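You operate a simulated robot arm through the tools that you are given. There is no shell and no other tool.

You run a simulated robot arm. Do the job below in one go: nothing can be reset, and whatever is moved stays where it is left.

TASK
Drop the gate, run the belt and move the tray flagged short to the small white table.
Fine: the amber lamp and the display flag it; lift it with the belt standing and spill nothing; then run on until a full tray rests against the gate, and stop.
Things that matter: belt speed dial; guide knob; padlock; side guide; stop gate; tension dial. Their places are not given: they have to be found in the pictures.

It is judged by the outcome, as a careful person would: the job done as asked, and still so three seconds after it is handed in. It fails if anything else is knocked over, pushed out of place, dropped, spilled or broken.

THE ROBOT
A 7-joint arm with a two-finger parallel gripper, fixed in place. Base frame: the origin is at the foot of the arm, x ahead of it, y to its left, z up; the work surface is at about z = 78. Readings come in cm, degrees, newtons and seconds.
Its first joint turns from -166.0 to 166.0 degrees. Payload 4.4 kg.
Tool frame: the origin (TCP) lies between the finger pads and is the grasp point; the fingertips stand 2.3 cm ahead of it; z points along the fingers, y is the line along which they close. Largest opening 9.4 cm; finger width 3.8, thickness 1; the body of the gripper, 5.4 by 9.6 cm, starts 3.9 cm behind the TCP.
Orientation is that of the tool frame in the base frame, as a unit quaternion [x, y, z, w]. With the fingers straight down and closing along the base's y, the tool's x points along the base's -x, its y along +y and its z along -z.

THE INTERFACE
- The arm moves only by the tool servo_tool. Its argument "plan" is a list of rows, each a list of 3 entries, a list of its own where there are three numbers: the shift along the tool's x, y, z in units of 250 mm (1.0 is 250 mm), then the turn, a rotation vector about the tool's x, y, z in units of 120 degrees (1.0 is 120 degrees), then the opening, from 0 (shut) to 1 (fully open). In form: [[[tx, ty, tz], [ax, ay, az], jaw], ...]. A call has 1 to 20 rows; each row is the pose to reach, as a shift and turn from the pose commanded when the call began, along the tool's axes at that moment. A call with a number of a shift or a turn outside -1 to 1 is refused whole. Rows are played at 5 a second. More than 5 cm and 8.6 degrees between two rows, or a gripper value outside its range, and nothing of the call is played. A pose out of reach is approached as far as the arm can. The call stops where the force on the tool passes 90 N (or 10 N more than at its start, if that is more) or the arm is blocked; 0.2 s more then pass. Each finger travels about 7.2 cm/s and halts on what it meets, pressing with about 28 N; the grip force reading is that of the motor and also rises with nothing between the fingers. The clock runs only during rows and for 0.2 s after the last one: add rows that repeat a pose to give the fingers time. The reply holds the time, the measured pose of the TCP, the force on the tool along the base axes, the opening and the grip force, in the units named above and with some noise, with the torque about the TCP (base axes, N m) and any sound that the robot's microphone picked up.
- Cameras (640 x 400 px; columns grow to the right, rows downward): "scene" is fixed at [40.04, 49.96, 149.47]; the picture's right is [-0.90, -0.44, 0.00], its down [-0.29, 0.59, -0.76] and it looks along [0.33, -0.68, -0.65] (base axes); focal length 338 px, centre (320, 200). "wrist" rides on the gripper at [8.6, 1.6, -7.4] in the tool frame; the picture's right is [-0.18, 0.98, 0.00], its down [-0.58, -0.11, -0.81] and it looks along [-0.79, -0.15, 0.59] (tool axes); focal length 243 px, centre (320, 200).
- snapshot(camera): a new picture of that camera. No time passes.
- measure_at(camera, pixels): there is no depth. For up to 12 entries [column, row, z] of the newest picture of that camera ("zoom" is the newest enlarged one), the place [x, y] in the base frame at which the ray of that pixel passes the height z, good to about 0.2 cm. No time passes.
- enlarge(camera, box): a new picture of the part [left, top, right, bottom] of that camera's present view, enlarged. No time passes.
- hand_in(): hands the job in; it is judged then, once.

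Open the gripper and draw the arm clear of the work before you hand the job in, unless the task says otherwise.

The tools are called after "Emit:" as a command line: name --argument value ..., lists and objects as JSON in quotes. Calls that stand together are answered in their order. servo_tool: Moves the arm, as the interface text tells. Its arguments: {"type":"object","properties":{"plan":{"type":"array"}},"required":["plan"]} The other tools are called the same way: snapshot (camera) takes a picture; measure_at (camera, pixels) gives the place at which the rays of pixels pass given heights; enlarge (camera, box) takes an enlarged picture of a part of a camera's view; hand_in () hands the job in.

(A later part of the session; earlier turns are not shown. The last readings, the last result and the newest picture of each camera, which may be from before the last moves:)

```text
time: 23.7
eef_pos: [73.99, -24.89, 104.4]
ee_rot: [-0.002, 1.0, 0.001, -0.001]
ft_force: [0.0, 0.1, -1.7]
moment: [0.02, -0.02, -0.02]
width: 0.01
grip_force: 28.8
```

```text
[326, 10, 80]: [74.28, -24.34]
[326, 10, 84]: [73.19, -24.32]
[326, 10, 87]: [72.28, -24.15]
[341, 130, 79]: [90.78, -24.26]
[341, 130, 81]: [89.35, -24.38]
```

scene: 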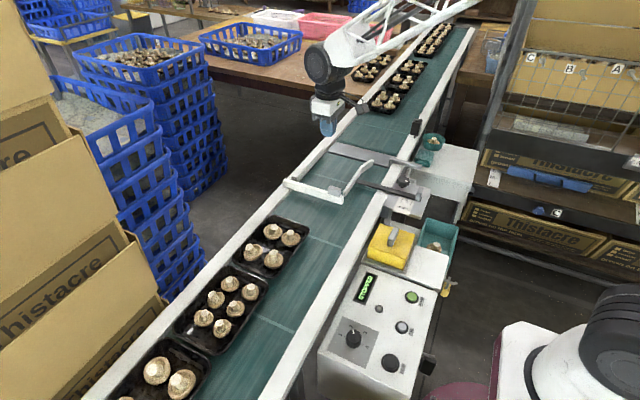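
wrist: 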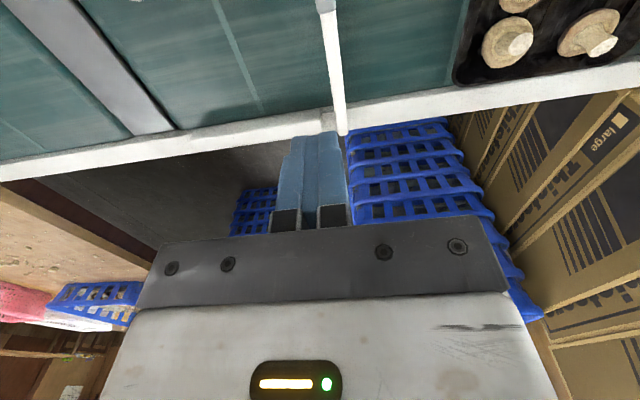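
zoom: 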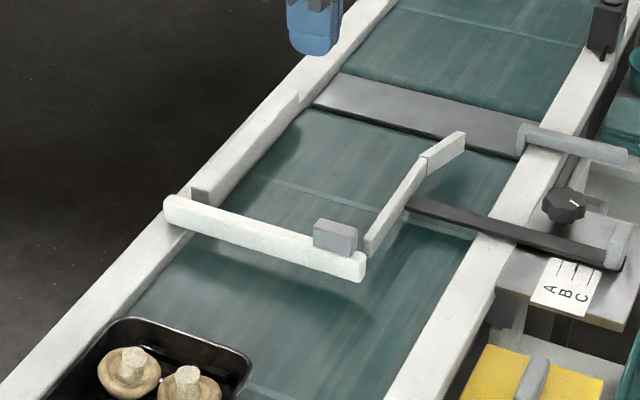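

The gate lies level (top z≈82 at both ends, tip x≈68.5). Now I move toward the control panel at travel height, heading first to (52,−8,104).

Emit:
servo_tool --plan '[[[0.147, 0.113, 0], [0, 0, 0], 0.0], [[0.293, 0.225, 0], [0, 0, 0], 0.0], [[0.44, 0.338, 0], [0, 0, 0], 0.0], [[0.587, 0.451, 0], [0, 0, 0], 0.0], [[0.733, 0.563, 0], [0, 0, 0], 0.0], [[0.88, 0.676, 0], [0, 0, 0], 0.0], [[0.88, 0.676, 0], [0, 0, 0], 0.0]]'

Emit:
servo_tool --plan '[[[0.1, 0.16, 0.04], [0, 0, 0], 0.0], [[0.2, 0.32, 0.08], [0, 0, 0], 0.0], [[0.3, 0.48, 0.16], [0, 0, 0], 0.0], [[0.4, 0.64, 0.26], [0, 0, 0], 0.0], [[0.46, 0.79, 0.4], [0, 0, 0], 0.0], [[0.46, 0.79, 0.56], [0, 0, 0], 0.0], [[0.46, 0.79, 0.56], [0, 0, 0], 0.0]]'

Emit:
snapshot --camera "wrist"

Emit:
snapshot --camera "scene"

Emit:
enlarge --camera "scene" --box '[310, 240, 470, 400]'

```text
time: 25.3
eef_pos: [52.07, -8.08, 104.67]
ee_rot: [-0.002, 1.0, 0.002, 0.0]
ft_force: [0.3, -0.4, 0.8]
moment: [0.0, 0.01, 0.01]
width: 0.01
grip_force: 28.0
```

```text
refused: row 3 steps farther than a row can; nothing moved
```

```text
taken
```

wrist: 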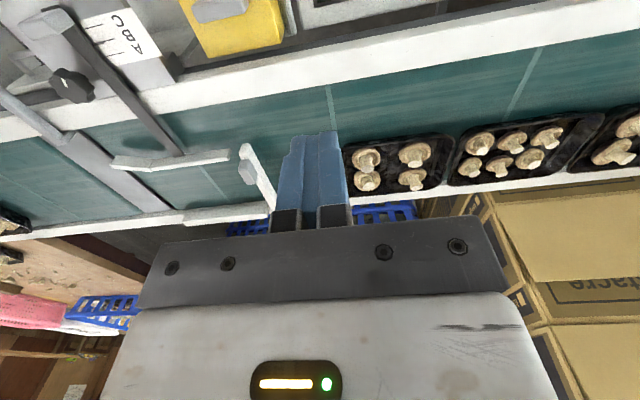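

```text
taken
```

scene: 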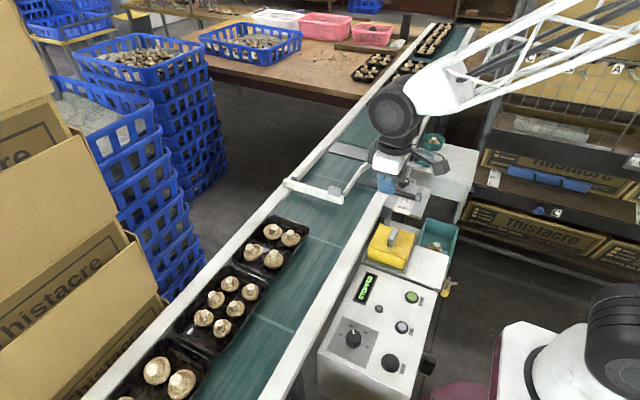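

```text
2.50 times, centred on (390, 320) of scene
```

zoom: 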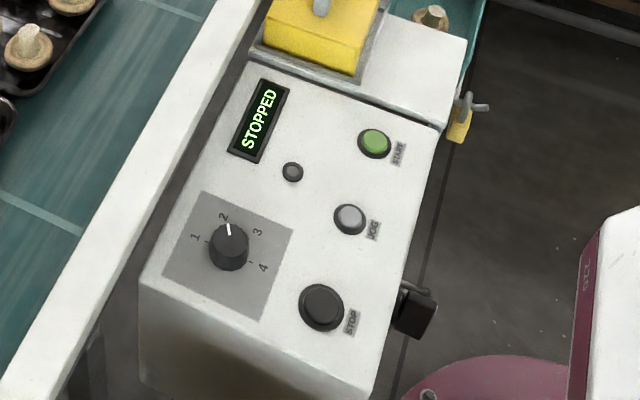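

I retry the move to above STOP, target (40.5,11.8,90), with smaller steps.

Emit:
servo_tool --plan '[[[0.06, 0.1, 0.07], [0, 0, 0], 0.0], [[0.12, 0.2, 0.14], [0, 0, 0], 0.0], [[0.18, 0.3, 0.21], [0, 0, 0], 0.0], [[0.24, 0.4, 0.28], [0, 0, 0], 0.0], [[0.3, 0.5, 0.35], [0, 0, 0], 0.0], [[0.36, 0.6, 0.42], [0, 0, 0], 0.0], [[0.42, 0.7, 0.5], [0, 0, 0], 0.0], [[0.463, 0.796, 0.587], [0, 0, 0], 0.0], [[0.463, 0.796, 0.587], [0, 0, 0], 0.0]]'

Emit:
snapshot --camera "wrist"

Emit:
snapshot --camera "scene"

Emit:
enlarge --camera "scene" --box '[310, 240, 470, 400]'

```text
time: 27.3
eef_pos: [40.6, 12.22, 89.96]
ee_rot: [-0.002, 1.0, 0.001, -0.001]
ft_force: [-0.1, -0.1, 0.4]
moment: [0.0, 0.04, 0.02]
width: 0.0
grip_force: 27.9
```

```text
taken
```

wrist: 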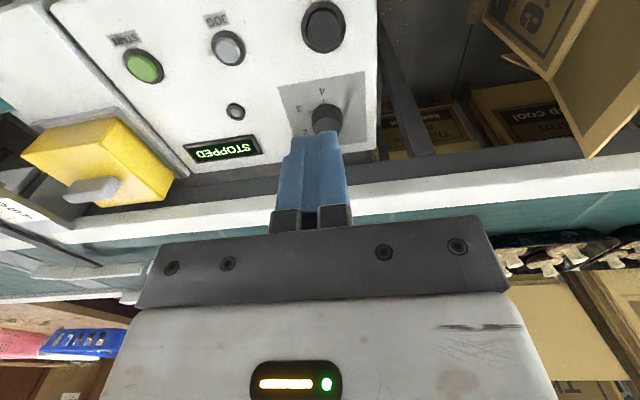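

```text
taken
```

scene: 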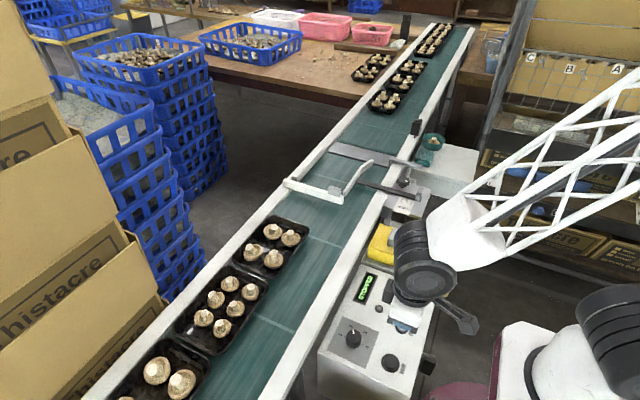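

```text
2.50 times, centred on (390, 320) of scene
```

zoom: 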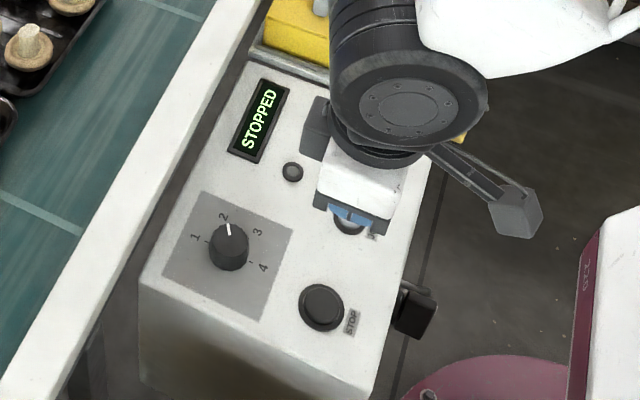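

Both cameras see the panel well. I measure STOP (323,28), JOG (228,47), START (144,66) in the wrist view near z≈71 and compare with the scene.

Emit:
measure_at --camera "wrist" --pixels '[[323, 28, 70], [323, 28, 72], [323, 28, 74], [228, 47, 70], [228, 47, 72], [228, 47, 74], [144, 66, 70], [144, 66, 72], [144, 66, 74]]'

Emit:
measure_at --camera "scene" --pixels '[[390, 362, 70], [390, 362, 72], [390, 362, 74], [412, 296, 70], [412, 296, 72], [412, 296, 74]]'

```text
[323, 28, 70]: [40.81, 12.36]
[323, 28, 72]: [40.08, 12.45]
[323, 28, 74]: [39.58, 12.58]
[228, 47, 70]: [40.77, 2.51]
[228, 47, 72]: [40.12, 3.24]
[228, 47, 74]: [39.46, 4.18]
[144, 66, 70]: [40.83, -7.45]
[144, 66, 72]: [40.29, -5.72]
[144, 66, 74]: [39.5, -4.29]
```

```text
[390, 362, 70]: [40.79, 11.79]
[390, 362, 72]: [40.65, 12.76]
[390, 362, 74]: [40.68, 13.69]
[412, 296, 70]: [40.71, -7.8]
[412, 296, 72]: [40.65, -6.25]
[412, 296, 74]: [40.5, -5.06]
```

Buttons lie at z≈71: STOP (40.6,12.3), JOG (40.5,3), START (40.55,−6.8). I calibrate the press height on STOP, harmless while stopped, lowering slowly.

Emit:
servo_tool --plan '[[[0, 0, 0.18], [0, 0, 0], 0.0], [[0, 0, 0.36], [0, 0, 0], 0.0], [[0, 0, 0.52], [0, 0, 0], 0.0], [[0, 0, 0.58], [0, 0, 0], 0.0], [[0, 0, 0.6], [0, 0, 0], 0.0], [[0, 0, 0.62], [0, 0, 0], 0.0]]'

```text
time: 28.7
eef_pos: [40.53, 12.21, 74.44]
ee_rot: [-0.002, 1.0, 0.001, -0.001]
ft_force: [0.0, 1.0, 0.7]
moment: [0.02, -0.01, 0.01]
width: 0.02
grip_force: 28.1
```

Fingertips are at z≈72.1 with no contact; I go down in 3 mm steps.

Emit:
servo_tool --plan '[[[0, 0, 0.012], [0, 0, 0], 0.0], [[0, 0, 0.024], [0, 0, 0], 0.0], [[0, 0, 0.036], [0, 0, 0], 0.0], [[0, 0, 0.048], [0, 0, 0], 0.0]]'

```text
time: 29.7
eef_pos: [40.51, 12.32, 73.25]
ee_rot: [-0.001, 1.0, 0.001, 0.0]
ft_force: [8.3, -8.0, 26.1]
moment: [-0.25, -0.06, 0.04]
width: 0.03
grip_force: 27.6
heard: click
```

A click at TCP z≈73.25 gives the press height. I lift and move to hover over START at (40.55,−6.8).

Emit:
servo_tool --plan '[[[0, 0, -0.1], [0, 0, 0], 0.0], [[0, 0, -0.24], [0, 0, 0], 0.0], [[0, -0.15, -0.26], [0, 0, 0], 0.0], [[0, -0.32, -0.26], [0, 0, 0], 0.0], [[0, -0.5, -0.26], [0, 0, 0], 0.0], [[0, -0.66, -0.26], [0, 0, 0], 0.0], [[0, -0.765, -0.26], [0, 0, 0], 0.0], [[0, -0.765, -0.2], [0, 0, 0], 0.0], [[0, -0.765, -0.2], [0, 0, 0], 0.0]]'

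Emit:
snapshot --camera "wrist"

Emit:
snapshot --camera "scene"

```text
time: 31.7
eef_pos: [40.38, -6.92, 77.95]
ee_rot: [-0.002, 1.0, 0.001, 0.0]
ft_force: [-0.6, 0.2, -0.1]
moment: [-0.02, 0.01, 0.01]
width: 0.02
grip_force: 28.1
```

```text
taken
```

wrist: 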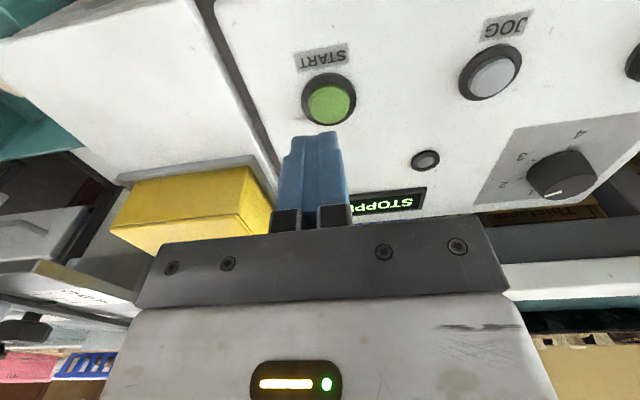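

```text
taken
```

scene: 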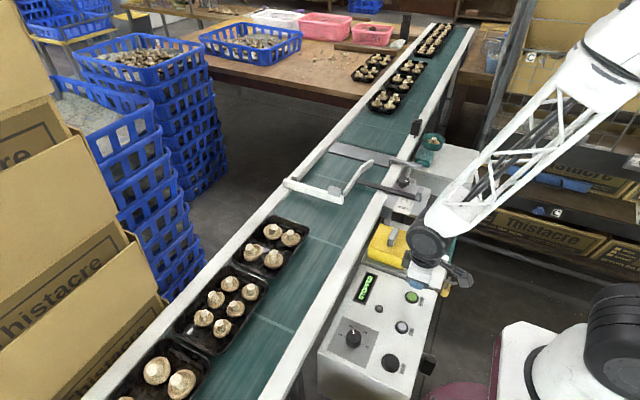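

I verify START's position from this close view at (330,102).

Emit:
measure_at --camera "wrist" --pixels '[[330, 102, 71], [330, 102, 71.5], [492, 78, 71]]'

```text
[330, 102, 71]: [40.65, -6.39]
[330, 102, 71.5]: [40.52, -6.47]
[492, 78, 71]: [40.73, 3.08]
```

START centre is (40.6,−6.45). I press it down to TCP z≈73.2 and lift a little.

Emit:
servo_tool --plan '[[[-0.008, 0.018, 0.1], [0, 0, 0], 0.0], [[-0.008, 0.018, 0.165], [0, 0, 0], 0.0], [[-0.008, 0.018, 0.18], [0, 0, 0], 0.0], [[-0.008, 0.018, 0.192], [0, 0, 0], 0.0], [[-0.008, 0.018, 0.1], [0, 0, 0], 0.0]]'

Emit:
snapshot --camera "scene"

Emit:
enlarge --camera "scene" --box '[310, 240, 470, 400]'

```text
time: 32.9
eef_pos: [40.51, -6.5, 75.71]
ee_rot: [-0.001, 1.0, 0.001, -0.002]
ft_force: [0.2, -0.4, -0.3]
moment: [0.0, 0.01, -0.04]
width: 0.0
grip_force: 28.2
heard: click
```

```text
taken
```

scene: 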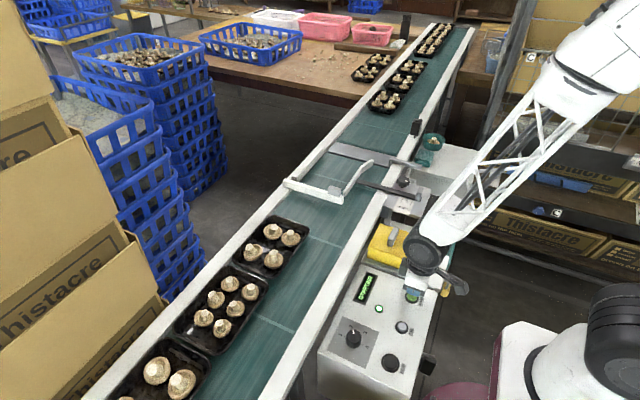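

```text
2.50 times, centred on (390, 320) of scene
```

zoom: 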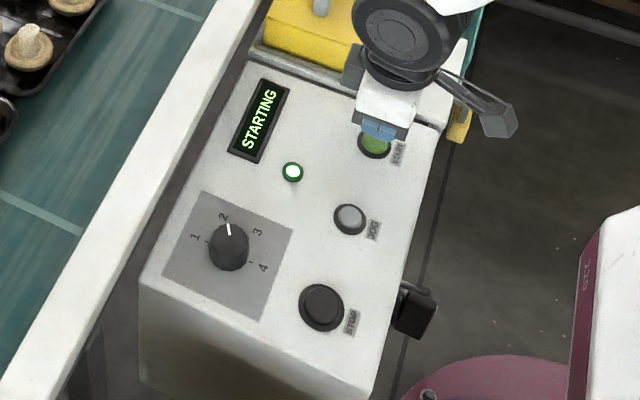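

The display shows STARTING and the lamp is green. I move at once to hover over STOP.

Emit:
servo_tool --plan '[[[0, 0.1, -0.07], [0, 0, 0], 0.0], [[0, 0.28, -0.07], [0, 0, 0], 0.0], [[0, 0.46, -0.07], [0, 0, 0], 0.0], [[0, 0.63, -0.05], [0, 0, 0], 0.0], [[0, 0.752, 0], [0, 0, 0], 0.0]]'

Emit:
snapshot --camera "scene"

Emit:
enlarge --camera "scene" --box '[310, 240, 470, 400]'

```text
time: 34.1
eef_pos: [40.44, 12.25, 75.71]
ee_rot: [-0.002, 1.0, 0.0, 0.0]
ft_force: [0.6, 0.9, 0.0]
moment: [-0.01, -0.02, 0.0]
width: 0.01
grip_force: 28.3
```

```text
taken
```

scene: 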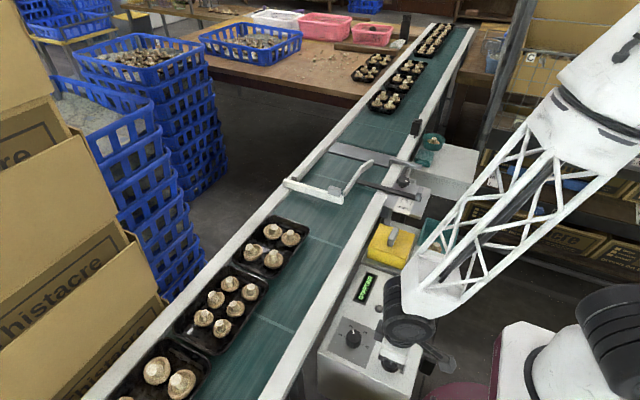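

```text
2.50 times, centred on (390, 320) of scene
```

zoom: 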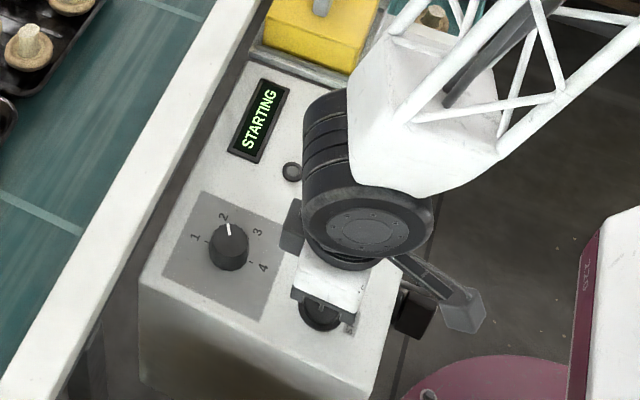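

Still STARTING and nothing has moved; the lamp (379,309) looks blinking. I wait one second.

Emit:
servo_tool --plan '[[[0, 0, 0], [0, 0, 0], 0.0], [[0, 0, 0], [0, 0, 0], 0.0], [[0, 0, 0], [0, 0, 0], 0.0], [[0, 0, 0], [0, 0, 0], 0.0]]'

Emit:
snapshot --camera "scene"

Emit:
enlarge --camera "scene" --box '[310, 240, 470, 400]'

```text
time: 35.1
eef_pos: [40.31, 12.27, 75.88]
ee_rot: [-0.002, 1.0, 0.001, 0.0]
ft_force: [0.0, -0.4, 0.4]
moment: [-0.01, -0.01, 0.0]
width: 0.0
grip_force: 28.4
```

```text
taken
```

scene: 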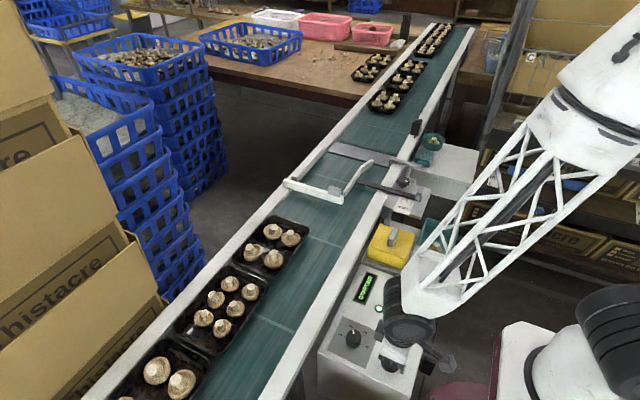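

```text
2.50 times, centred on (390, 320) of scene
```

zoom: 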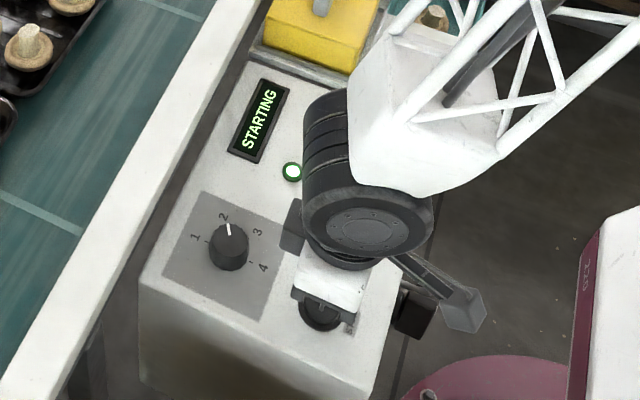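

The green lamp blinks while STARTING, and the trays (e.g. at (384,103)) haven't moved. I wait another second.

Emit:
servo_tool --plan '[[[0, 0, 0], [0, 0, 0], 0.0], [[0, 0, 0], [0, 0, 0], 0.0], [[0, 0, 0], [0, 0, 0], 0.0], [[0, 0, 0], [0, 0, 0], 0.0]]'

Emit:
snapshot --camera "scene"

Emit:
enlarge --camera "scene" --box '[310, 240, 470, 400]'

```text
time: 36.1
eef_pos: [40.32, 12.17, 75.66]
ee_rot: [-0.002, 1.0, 0.001, -0.001]
ft_force: [0.2, -0.5, -0.3]
moment: [-0.01, 0.01, 0.03]
width: 0.01
grip_force: 27.9
```

```text
taken
```

scene: 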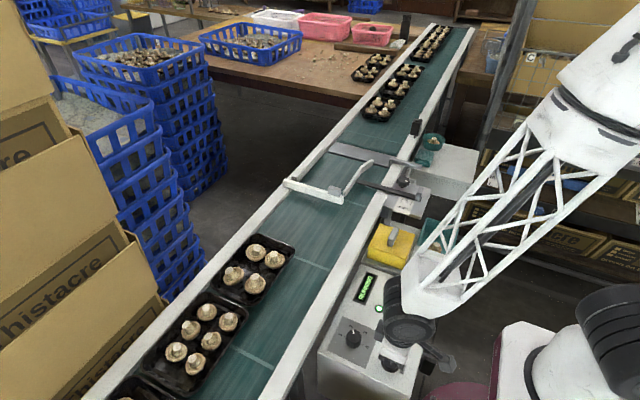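

```text
2.50 times, centred on (390, 320) of scene
```

zoom: 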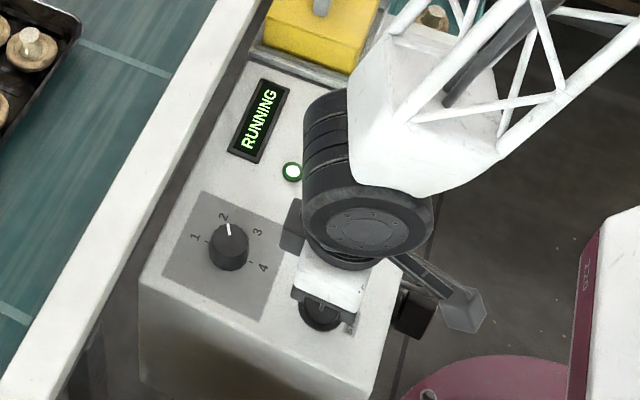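

RUNNING now, lead tray at about (378,108). I wait in short increments and watch the display and lamp.

Emit:
servo_tool --plan '[[[0, 0, 0], [0, 0, 0], 0.0], [[0, 0, 0], [0, 0, 0], 0.0]]'

Emit:
snapshot --camera "scene"

```text
time: 36.7
eef_pos: [40.44, 12.3, 75.86]
ee_rot: [-0.002, 1.0, 0.001, -0.002]
ft_force: [-0.4, -0.2, 0.0]
moment: [0.02, -0.04, -0.06]
width: 0.0
grip_force: 27.7
```

```text
taken
```

scene: 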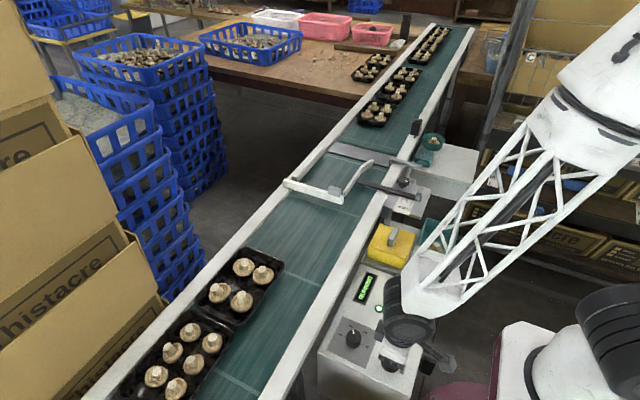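

Speed is about 10 cm/s; the lead tray is at (375,113). I keep waiting.

Emit:
servo_tool --plan '[[[0, 0, 0], [0, 0, 0], 0.0], [[0, 0, 0], [0, 0, 0], 0.0], [[0, 0, 0], [0, 0, 0], 0.0]]'

Emit:
snapshot --camera "scene"

```text
time: 37.5
eef_pos: [40.42, 12.21, 75.78]
ee_rot: [-0.001, 1.0, 0.001, -0.001]
ft_force: [-0.2, -0.1, -0.1]
moment: [-0.01, -0.02, -0.02]
width: 0.01
grip_force: 28.3
```

```text
taken
```

scene: 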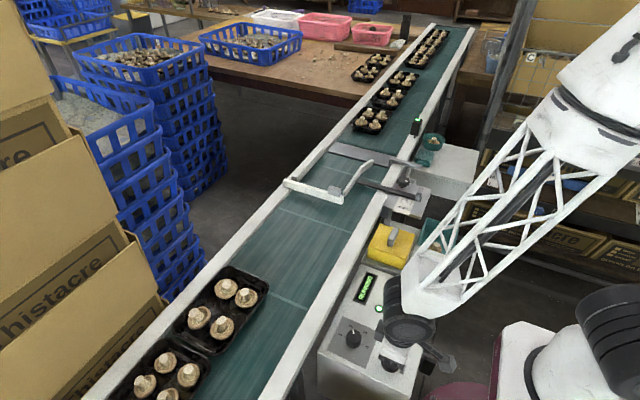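

Sensor lamp at (416,125) turned green as the tray front arrives. I continue in short waits.

Emit:
servo_tool --plan '[[[0, 0, 0], [0, 0, 0], 0.0], [[0, 0, 0], [0, 0, 0], 0.0], [[0, 0, 0], [0, 0, 0], 0.0]]'

Emit:
snapshot --camera "scene"

Emit:
enlarge --camera "scene" --box '[310, 90, 450, 330]'

```text
time: 38.3
eef_pos: [40.37, 12.21, 75.72]
ee_rot: [-0.002, 1.0, 0.001, -0.001]
ft_force: [1.1, -0.9, -0.4]
moment: [-0.01, -0.01, 0.0]
width: 0.0
grip_force: 28.0
```

```text
taken
```

scene: 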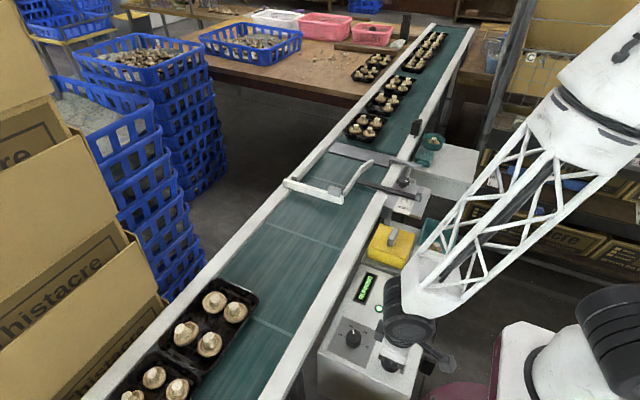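

```text
1.67 times, centred on (380, 210) of scene
```

zoom: 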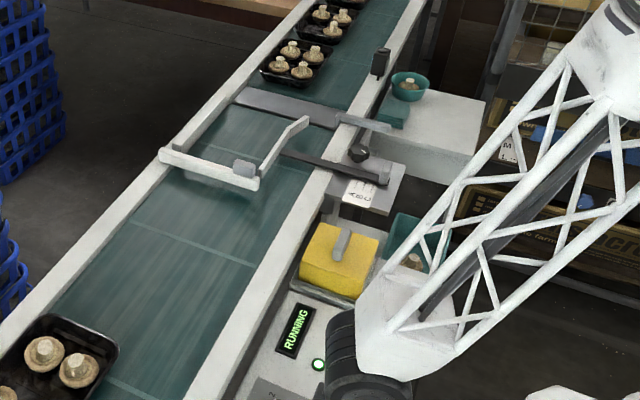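

The lead tray is about to reach the plate at (345,150), still RUNNING and green. I continue.

Emit:
servo_tool --plan '[[[0, 0, 0], [0, 0, 0], 0.0], [[0, 0, 0], [0, 0, 0], 0.0], [[0, 0, 0], [0, 0, 0], 0.0]]'

Emit:
snapshot --camera "scene"

Emit:
enlarge --camera "scene" --box '[310, 90, 450, 330]'

```text
time: 39.1
eef_pos: [40.31, 12.33, 75.68]
ee_rot: [-0.001, 1.0, 0.0, -0.002]
ft_force: [-0.3, 0.0, -0.3]
moment: [0.0, 0.01, -0.02]
width: 0.0
grip_force: 27.5
```

```text
taken
```

scene: 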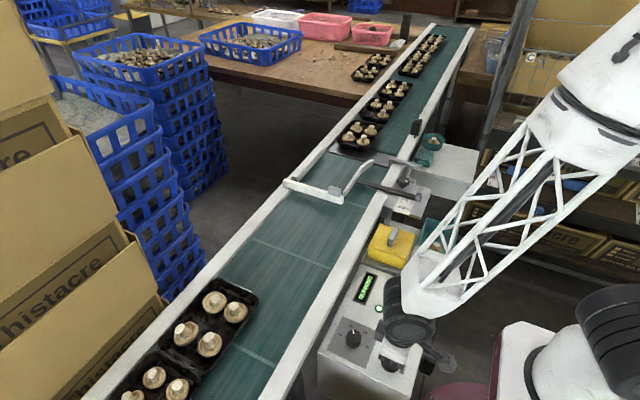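

```text
1.67 times, centred on (380, 210) of scene
```

zoom: 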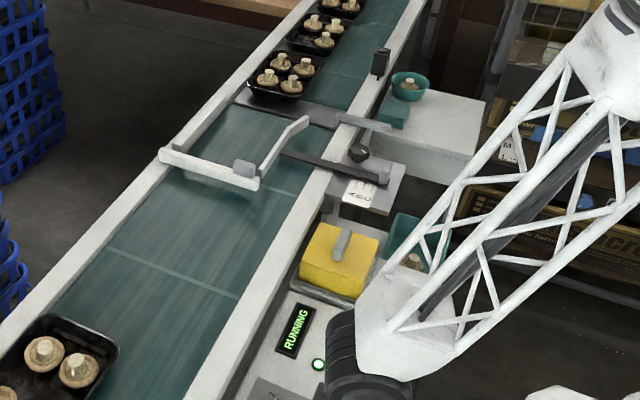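

Downstream trays are held at an end stop, so they're safe. The lead tray is on the plate; I continue.

Emit:
servo_tool --plan '[[[0, 0, 0], [0, 0, 0], 0.0], [[0, 0, 0], [0, 0, 0], 0.0]]'

Emit:
snapshot --camera "scene"

Emit:
enlarge --camera "scene" --box '[310, 90, 450, 330]'

```text
time: 39.7
eef_pos: [40.32, 12.19, 75.76]
ee_rot: [-0.002, 1.0, 0.001, -0.001]
ft_force: [0.3, -0.9, 0.3]
moment: [-0.02, -0.03, 0.02]
width: 0.01
grip_force: 28.0
```

```text
taken
```

scene: 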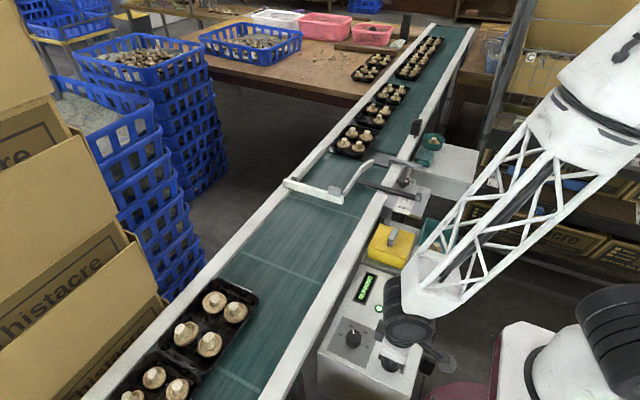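

```text
1.67 times, centred on (380, 210) of scene
```

zoom: 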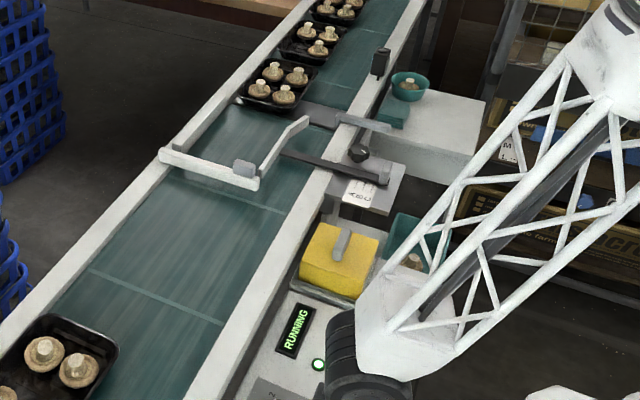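

Lead tray with 4 mushrooms is passing the plate; still RUNNING and green. I continue.

Emit:
servo_tool --plan '[[[0, 0, 0], [0, 0, 0], 0.0], [[0, 0, 0], [0, 0, 0], 0.0]]'

Emit:
snapshot --camera "scene"

Emit:
enlarge --camera "scene" --box '[310, 90, 450, 330]'

```text
time: 40.3
eef_pos: [40.34, 12.24, 75.7]
ee_rot: [-0.002, 1.0, 0.001, -0.001]
ft_force: [0.0, 0.6, -1.1]
moment: [0.0, -0.02, 0.0]
width: 0.01
grip_force: 27.9
```

```text
taken
```

scene: 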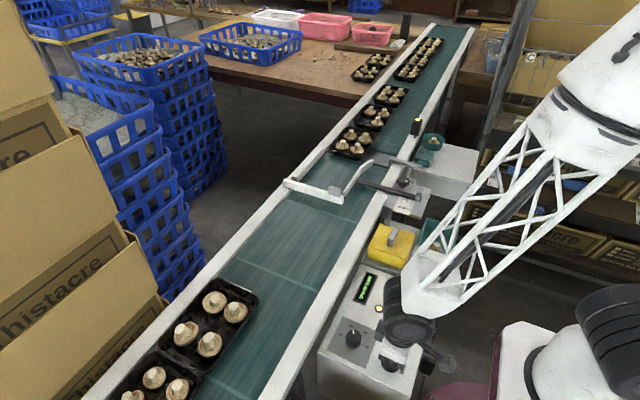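

```text
1.67 times, centred on (380, 210) of scene
```

zoom: 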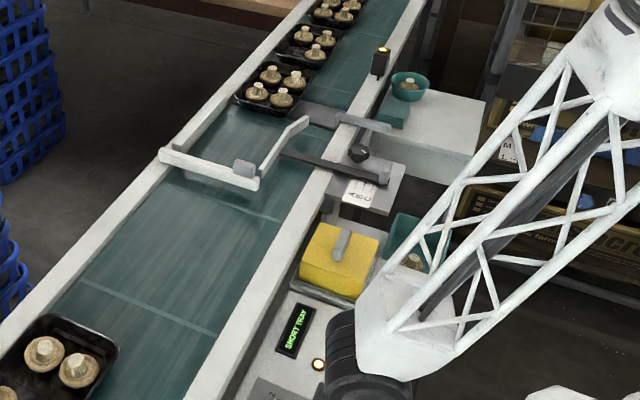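

The display reads SHORT TRAY with amber lit, triggered as the second tray (only 3 mushrooms, at about (372,117)) reached the sensor; the lead tray (4 mushrooms) got green. The short one is beyond reach here, so I let it ride closer, watching.

Emit:
servo_tool --plan '[[[0, 0, 0], [0, 0, 0], 0.0], [[0, 0, 0], [0, 0, 0], 0.0], [[0, 0, 0], [0, 0, 0], 0.0]]'

Emit:
snapshot --camera "scene"

Emit:
enlarge --camera "scene" --box '[280, 90, 440, 210]'

```text
time: 41.1
eef_pos: [40.42, 12.21, 75.76]
ee_rot: [-0.001, 1.0, 0.001, -0.001]
ft_force: [0.7, -0.5, -0.8]
moment: [0.01, 0.04, 0.04]
width: 0.0
grip_force: 28.0
```

```text
taken
```

scene: 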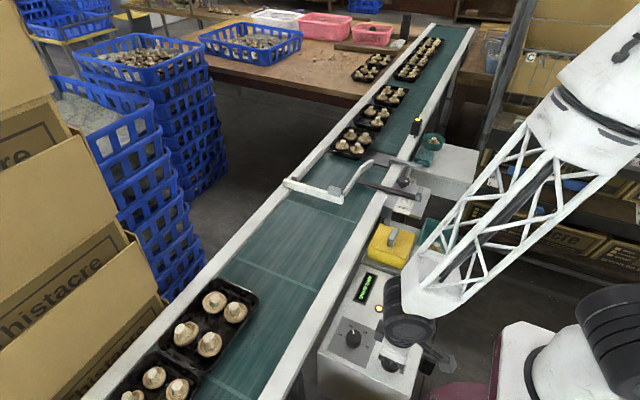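

```text
3.33 times, centred on (360, 150) of scene
```

zoom: 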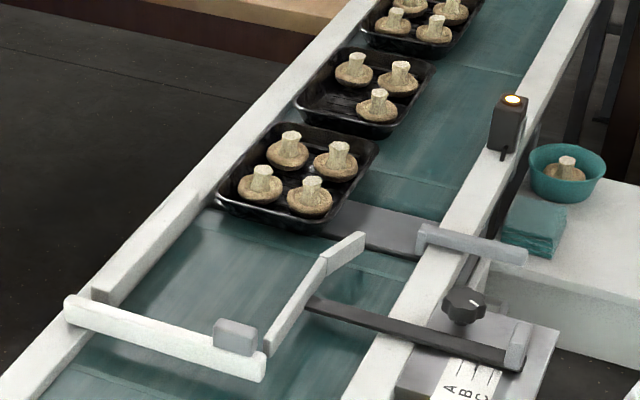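

The belt has halted by itself with SHORT TRAY shown. I measure the 3-mushroom tray's rim corners at (353,122), (384,130), (366,104), (395,110) and the lead tray's.

Emit:
measure_at --camera "scene" --pixels '[[353, 121, 81], [384, 130, 81], [366, 104, 81], [395, 110, 81], [328, 148, 81], [361, 160, 80], [345, 127, 81], [378, 135, 81], [370, 118, 81]]'

Emit:
enlarge --camera "scene" --box '[335, 90, 415, 150]'

Emit:
enlarge --camera "scene" --box '[310, 240, 470, 400]'

```text
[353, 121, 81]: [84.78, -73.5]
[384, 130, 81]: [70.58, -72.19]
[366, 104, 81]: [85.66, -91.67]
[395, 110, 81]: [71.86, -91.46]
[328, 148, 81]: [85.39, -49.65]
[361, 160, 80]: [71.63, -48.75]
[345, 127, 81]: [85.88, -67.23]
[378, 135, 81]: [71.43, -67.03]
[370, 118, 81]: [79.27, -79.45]
```

```text
6.67 times, centred on (375, 120) of scene
```

zoom: 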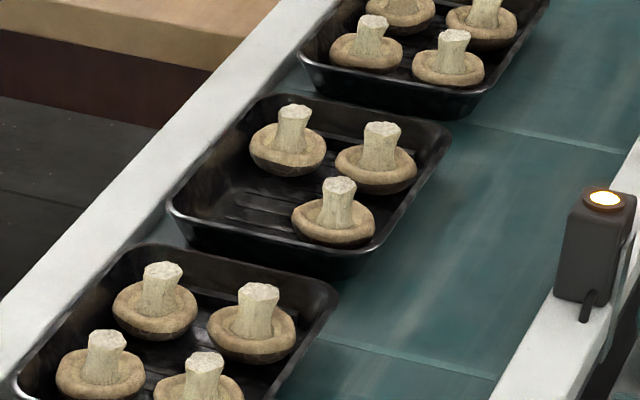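

```text
2.50 times, centred on (390, 320) of scene
```

zoom: 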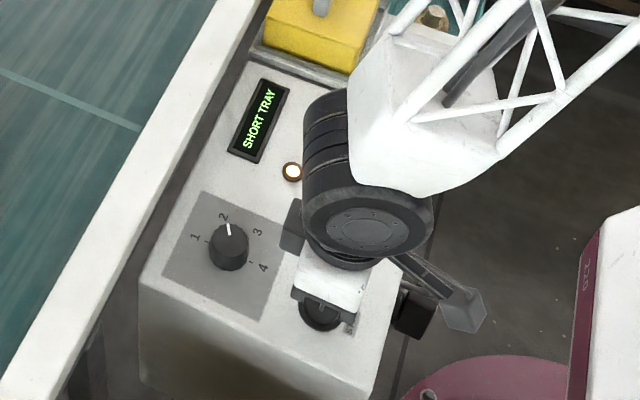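

The short tray spans x≈70.5–85.5, y≈−92…−72, out of reach (r≈112). I use JOG to creep the belt forward: move over JOG at (40.5,3.05) and press briefly.

Emit:
servo_tool --plan '[[[0, -0.1, -0.05], [0, 0, 0], 0.0], [[-0.004, -0.26, -0.05], [0, 0, 0], 0.0], [[-0.008, -0.366, -0.02], [0, 0, 0], 0.0], [[-0.008, -0.366, 0.07], [0, 0, 0], 0.0], [[-0.008, -0.366, 0.095], [0, 0, 0], 0.0], [[-0.008, -0.366, 0.104], [0, 0, 0], 0.0]]'

Emit:
snapshot --camera "scene"

Emit:
enlarge --camera "scene" --box '[310, 240, 470, 400]'

```text
time: 42.5
eef_pos: [40.69, 3.32, 73.31]
ee_rot: [-0.002, 1.0, 0.001, -0.001]
ft_force: [-13.9, -1.9, 23.8]
moment: [-0.08, 0.27, -0.06]
width: 0.0
grip_force: 28.3
heard: click
stopped in row 6: the force on the tool passed its limit at 115 N (the readings are from after the stop); the commanded pose is now the measured one
```

```text
taken
```

scene: 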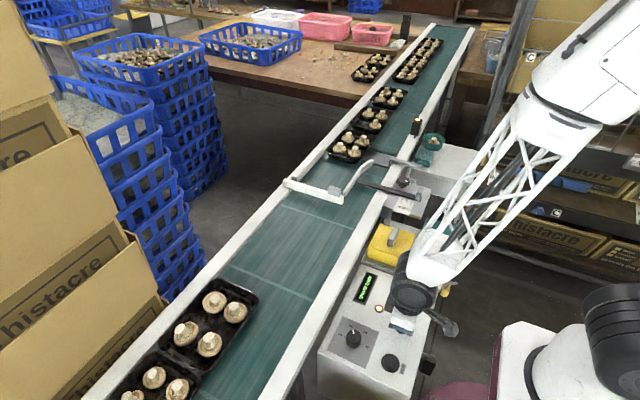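

```text
2.50 times, centred on (390, 320) of scene
```

zoom: 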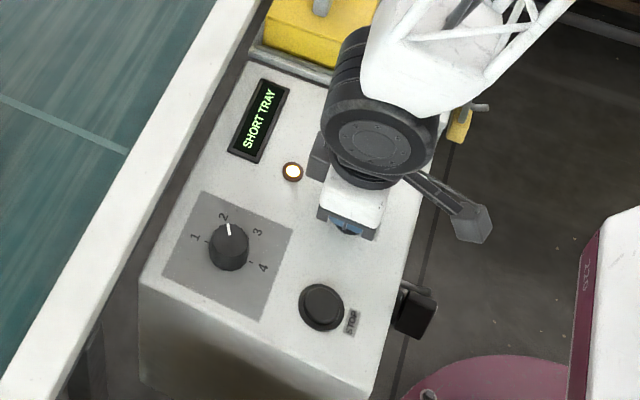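

JOG works: the belt seam shifted and SHORT TRAY stays shown. The button is still held; I hold on for a second and watch.

Emit:
servo_tool --plan '[[[0, 0, 0], [0, 0, 0], 0.0], [[0, 0, 0], [0, 0, 0], 0.0], [[0, 0, 0], [0, 0, 0], 0.0], [[0, 0, 0], [0, 0, 0], 0.0]]'

Emit:
snapshot --camera "scene"

Emit:
enlarge --camera "scene" --box '[280, 90, 440, 210]'

```text
time: 43.5
eef_pos: [40.83, 3.41, 73.24]
ee_rot: [-0.002, 1.0, 0.001, 0.0]
ft_force: [-15.0, -1.9, 38.7]
moment: [-0.06, 0.01, -0.09]
width: 0.0
grip_force: 28.0
```

```text
taken
```

scene: 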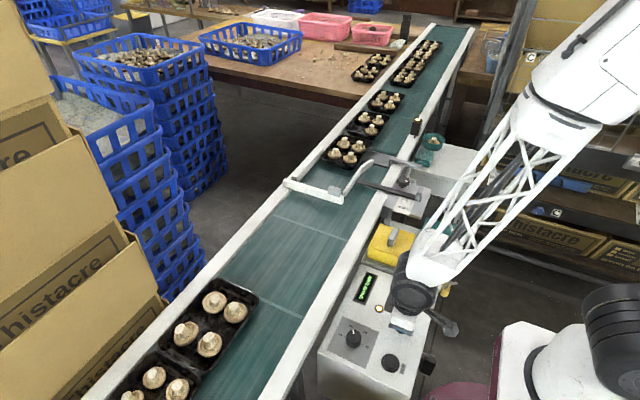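

```text
3.33 times, centred on (360, 150) of scene
```

zoom: 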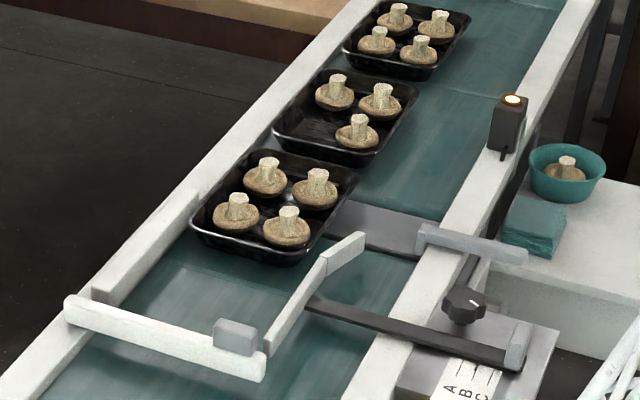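

JOG moves about 5 cm/s. I keep holding for about 1.6 s.

Emit:
servo_tool --plan '[[[0, 0, 0], [0, 0, 0], 0.0], [[0, 0, 0], [0, 0, 0], 0.0], [[0, 0, 0], [0, 0, 0], 0.0], [[0, 0, 0], [0, 0, 0], 0.0], [[0, 0, 0], [0, 0, 0], 0.0], [[0, 0, 0], [0, 0, 0], 0.0], [[0, 0, 0], [0, 0, 0], 0.0]]'

Emit:
snapshot --camera "scene"

Emit:
enlarge --camera "scene" --box '[280, 90, 440, 210]'

```text
time: 45.1
eef_pos: [40.64, 3.13, 73.38]
ee_rot: [-0.002, 1.0, 0.001, 0.0]
ft_force: [-10.4, -1.3, 45.1]
moment: [-0.09, -0.17, -0.07]
width: 0.02
grip_force: 27.7
```

```text
taken
```

scene: 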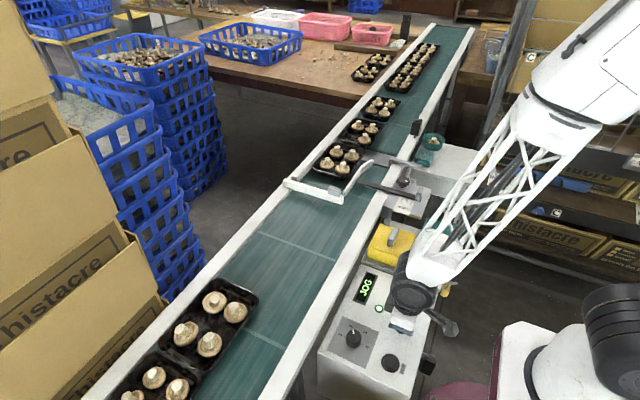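

```text
3.33 times, centred on (360, 150) of scene
```

zoom: 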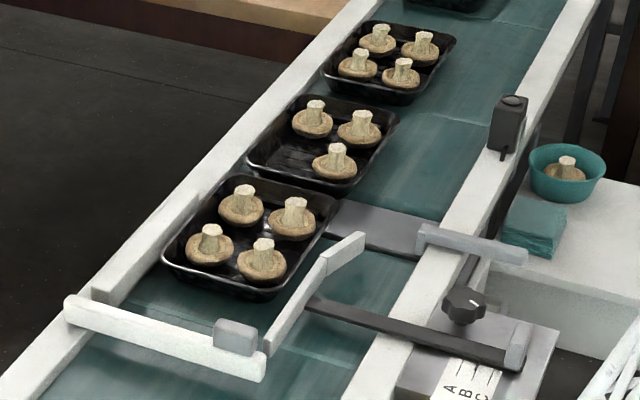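

The flag cleared to JOG/green once the tray left the sensor; the 3-mushroom tray is at zoom (320,145). I hold about 1.2 s more toward the gate.

Emit:
servo_tool --plan '[[[0, 0, 0], [0, 0, 0], 0.0], [[0, 0, 0], [0, 0, 0], 0.0], [[0, 0, 0], [0, 0, 0], 0.0], [[0, 0, 0], [0, 0, 0], 0.0], [[0, 0, 0], [0, 0, 0], 0.0]]'

Emit:
snapshot --camera "scene"

Emit:
enlarge --camera "scene" --box '[280, 90, 440, 210]'

```text
time: 46.3
eef_pos: [40.73, 3.2, 73.29]
ee_rot: [-0.002, 1.0, 0.002, 0.0]
ft_force: [-6.1, -1.4, 46.6]
moment: [-0.04, -0.26, -0.05]
width: 0.0
grip_force: 27.9
```

```text
taken
```

scene: 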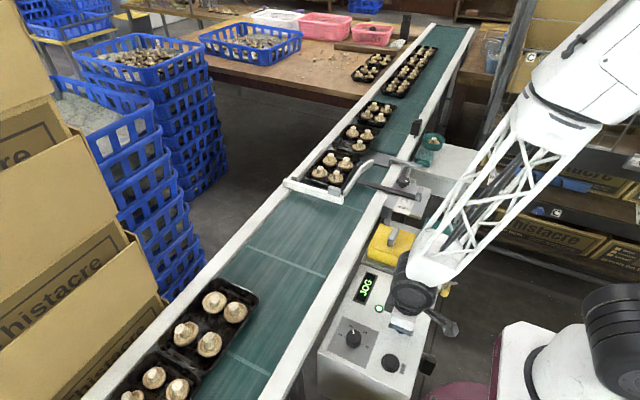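

```text
3.33 times, centred on (360, 150) of scene
```

zoom: 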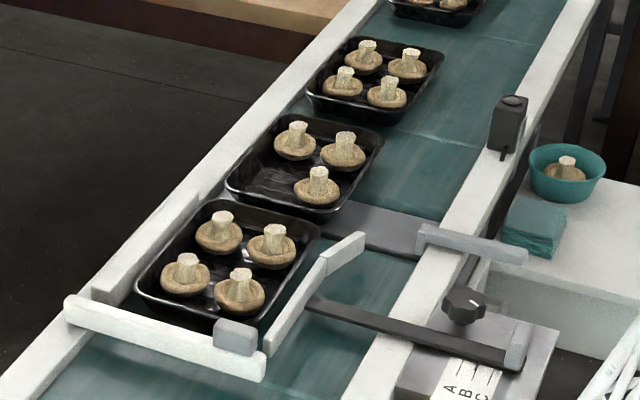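

I check how far the lead tray's front rim, at (305,178) and (344,188), is from the gate face.

Emit:
measure_at --camera "scene" --pixels '[[305, 178, 81], [342, 187, 81], [298, 183, 82], [332, 133, 81], [363, 153, 81], [378, 132, 81], [348, 126, 81], [360, 150, 81]]'

```text
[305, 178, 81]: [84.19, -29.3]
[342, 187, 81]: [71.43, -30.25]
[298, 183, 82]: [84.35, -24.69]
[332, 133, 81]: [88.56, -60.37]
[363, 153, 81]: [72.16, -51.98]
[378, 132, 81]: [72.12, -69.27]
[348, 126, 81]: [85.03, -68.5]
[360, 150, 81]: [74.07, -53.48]
```

The lead tray's front rim is at y≈−29.5, about 3.5 cm short of the gate. I hold JOG ~0.6 s more.

Emit:
servo_tool --plan '[[[0, 0, 0], [0, 0, 0], 0.0], [[0, 0, 0], [0, 0, 0], 0.0], [[0, 0, 0], [0, 0, 0], 0.0]]'

Emit:
snapshot --camera "scene"

Emit:
enlarge --camera "scene" --box '[280, 90, 440, 210]'

```text
time: 47.1
eef_pos: [40.71, 3.3, 73.41]
ee_rot: [-0.001, 1.0, 0.001, 0.0]
ft_force: [-5.4, -0.7, 48.1]
moment: [-0.1, -0.31, 0.01]
width: 0.0
grip_force: 27.7
```

```text
taken
```

scene: 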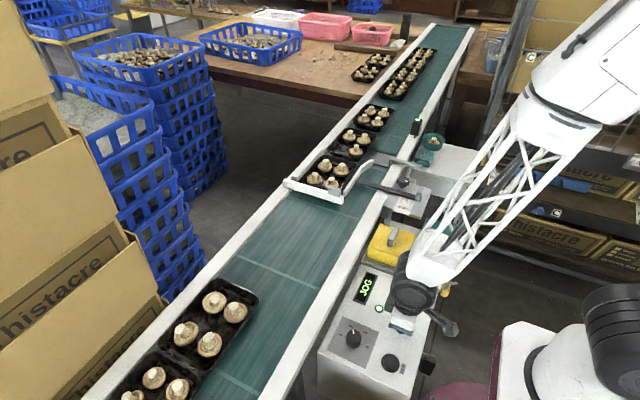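

```text
3.33 times, centred on (360, 150) of scene
```

zoom: 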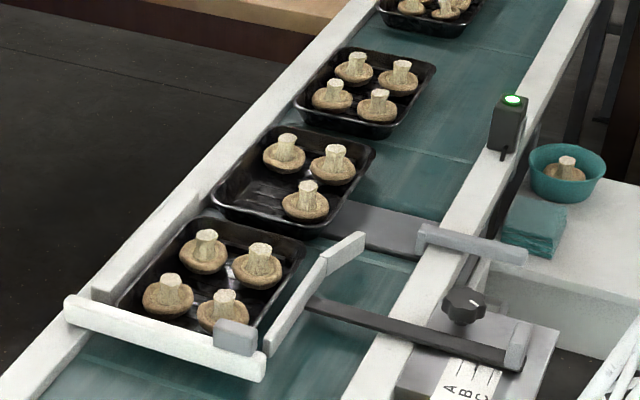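

Tray 3 got a green light (full), and the lead tray is at the gate. I release JOG by lifting and confirm that the belt stands.

Emit:
servo_tool --plan '[[[0, 0, -0.08], [0, 0, 0], 0.0], [[0, 0, -0.2], [0, 0, 0], 0.0], [[0, 0, -0.36], [0, 0, 0], 0.0]]'

Emit:
snapshot --camera "scene"

Emit:
enlarge --camera "scene" --box '[280, 90, 440, 210]'

Emit:
enlarge --camera "scene" --box '[310, 240, 470, 400]'

```text
time: 47.9
eef_pos: [40.62, 3.08, 82.14]
ee_rot: [-0.002, 1.0, 0.001, -0.002]
ft_force: [0.0, -0.1, -0.4]
moment: [-0.01, 0.03, 0.0]
width: 0.0
grip_force: 28.0
```

```text
taken
```

scene: 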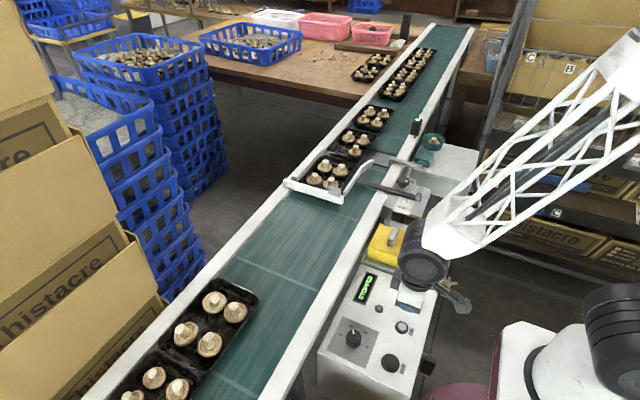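

```text
3.33 times, centred on (360, 150) of scene
```

zoom: 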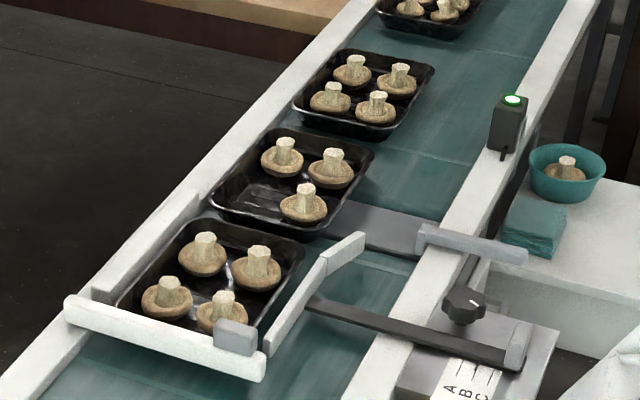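

```text
2.50 times, centred on (390, 320) of scene
```

zoom: 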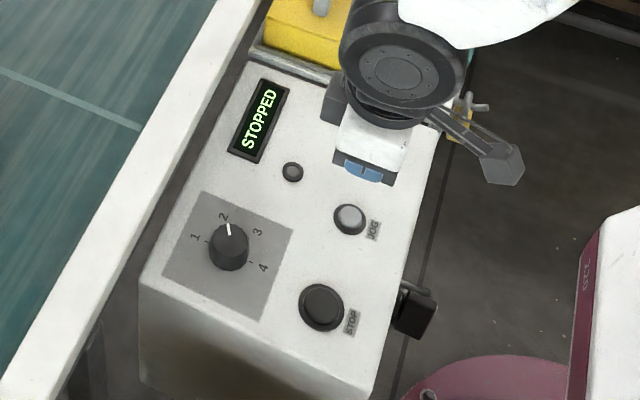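

Display says STOPPED and the belt stands, with the short tray just behind the lead. I rise and swing toward the belt, then yaw so the wrist camera looks along −y at the short tray and the white table.

Emit:
servo_tool --plan '[[[0, 0, -0.15], [0, 0, 0], 0.0], [[-0.05, -0.07, -0.28], [0, 0, 0], 0.0], [[-0.11, -0.16, -0.41], [0, 0, 0], 0.0], [[-0.17, -0.25, -0.54], [0, 0, 0], 0.0], [[-0.23, -0.34, -0.67], [0, 0, 0], 0.0], [[-0.29, -0.43, -0.8], [0, 0, 0], 0.0], [[-0.35, -0.52, -0.93], [0, 0, 0], 0.0], [[-0.4, -0.6, -1.0], [0, 0, 0], 0.0]]'

Emit:
servo_tool --plan '[[[-0.03, -0.04, -0.02], [0, 0, 0.0625], 0.0], [[-0.06, -0.08, -0.05], [0, 0, 0.125], 0.0], [[-0.09, -0.12, -0.08], [0, 0, 0.1875], 0.2], [[-0.12, -0.16, -0.11], [0, 0, 0.25], 0.2], [[-0.15, -0.2, -0.14], [0, 0, 0.3125], 0.4], [[-0.18, -0.25, -0.17], [0, 0, 0.375], 0.4], [[-0.21, -0.3, -0.2], [0, 0, 0.4375], 0.5], [[-0.24, -0.35, -0.23], [0, 0, 0.5], 0.5], [[-0.27, -0.4, -0.26], [0, 0, 0.5625], 0.5], [[-0.3, -0.45, -0.29], [0, 0, 0.625], 0.5], [[-0.32, -0.5, -0.3], [0, 0, 0.6875], 0.5], [[-0.32, -0.55, -0.3], [0, 0, 0.75], 0.5], [[-0.32, -0.55, -0.3], [0, 0, 0.75], 0.5]]'

Emit:
snapshot --camera "wrist"

Emit:
snapshot --camera "scene"

```text
time: 49.7
eef_pos: [50.81, -11.81, 107.29]
ee_rot: [-0.002, 1.0, 0.001, -0.001]
ft_force: [0.0, 0.6, -0.5]
moment: [-0.01, -0.01, 0.0]
width: 0.01
grip_force: 28.6
```

```text
time: 52.5
eef_pos: [58.87, -25.62, 114.64]
ee_rot: [0.706, 0.708, 0.0, -0.001]
ft_force: [-0.6, -0.1, 0.4]
moment: [0.02, 0.03, -0.01]
width: 4.67
grip_force: 0.1
```

```text
taken
```

wrist: 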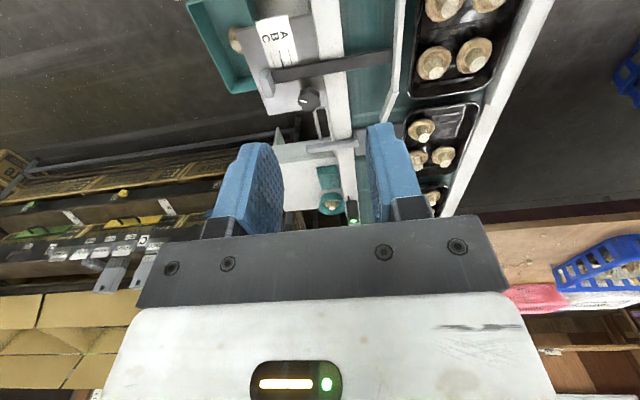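

```text
taken
```

scene: 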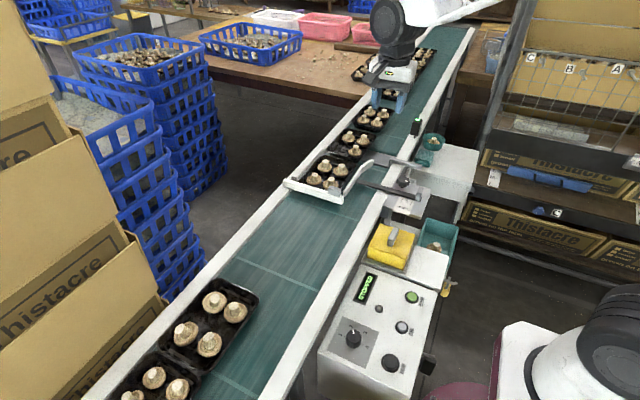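

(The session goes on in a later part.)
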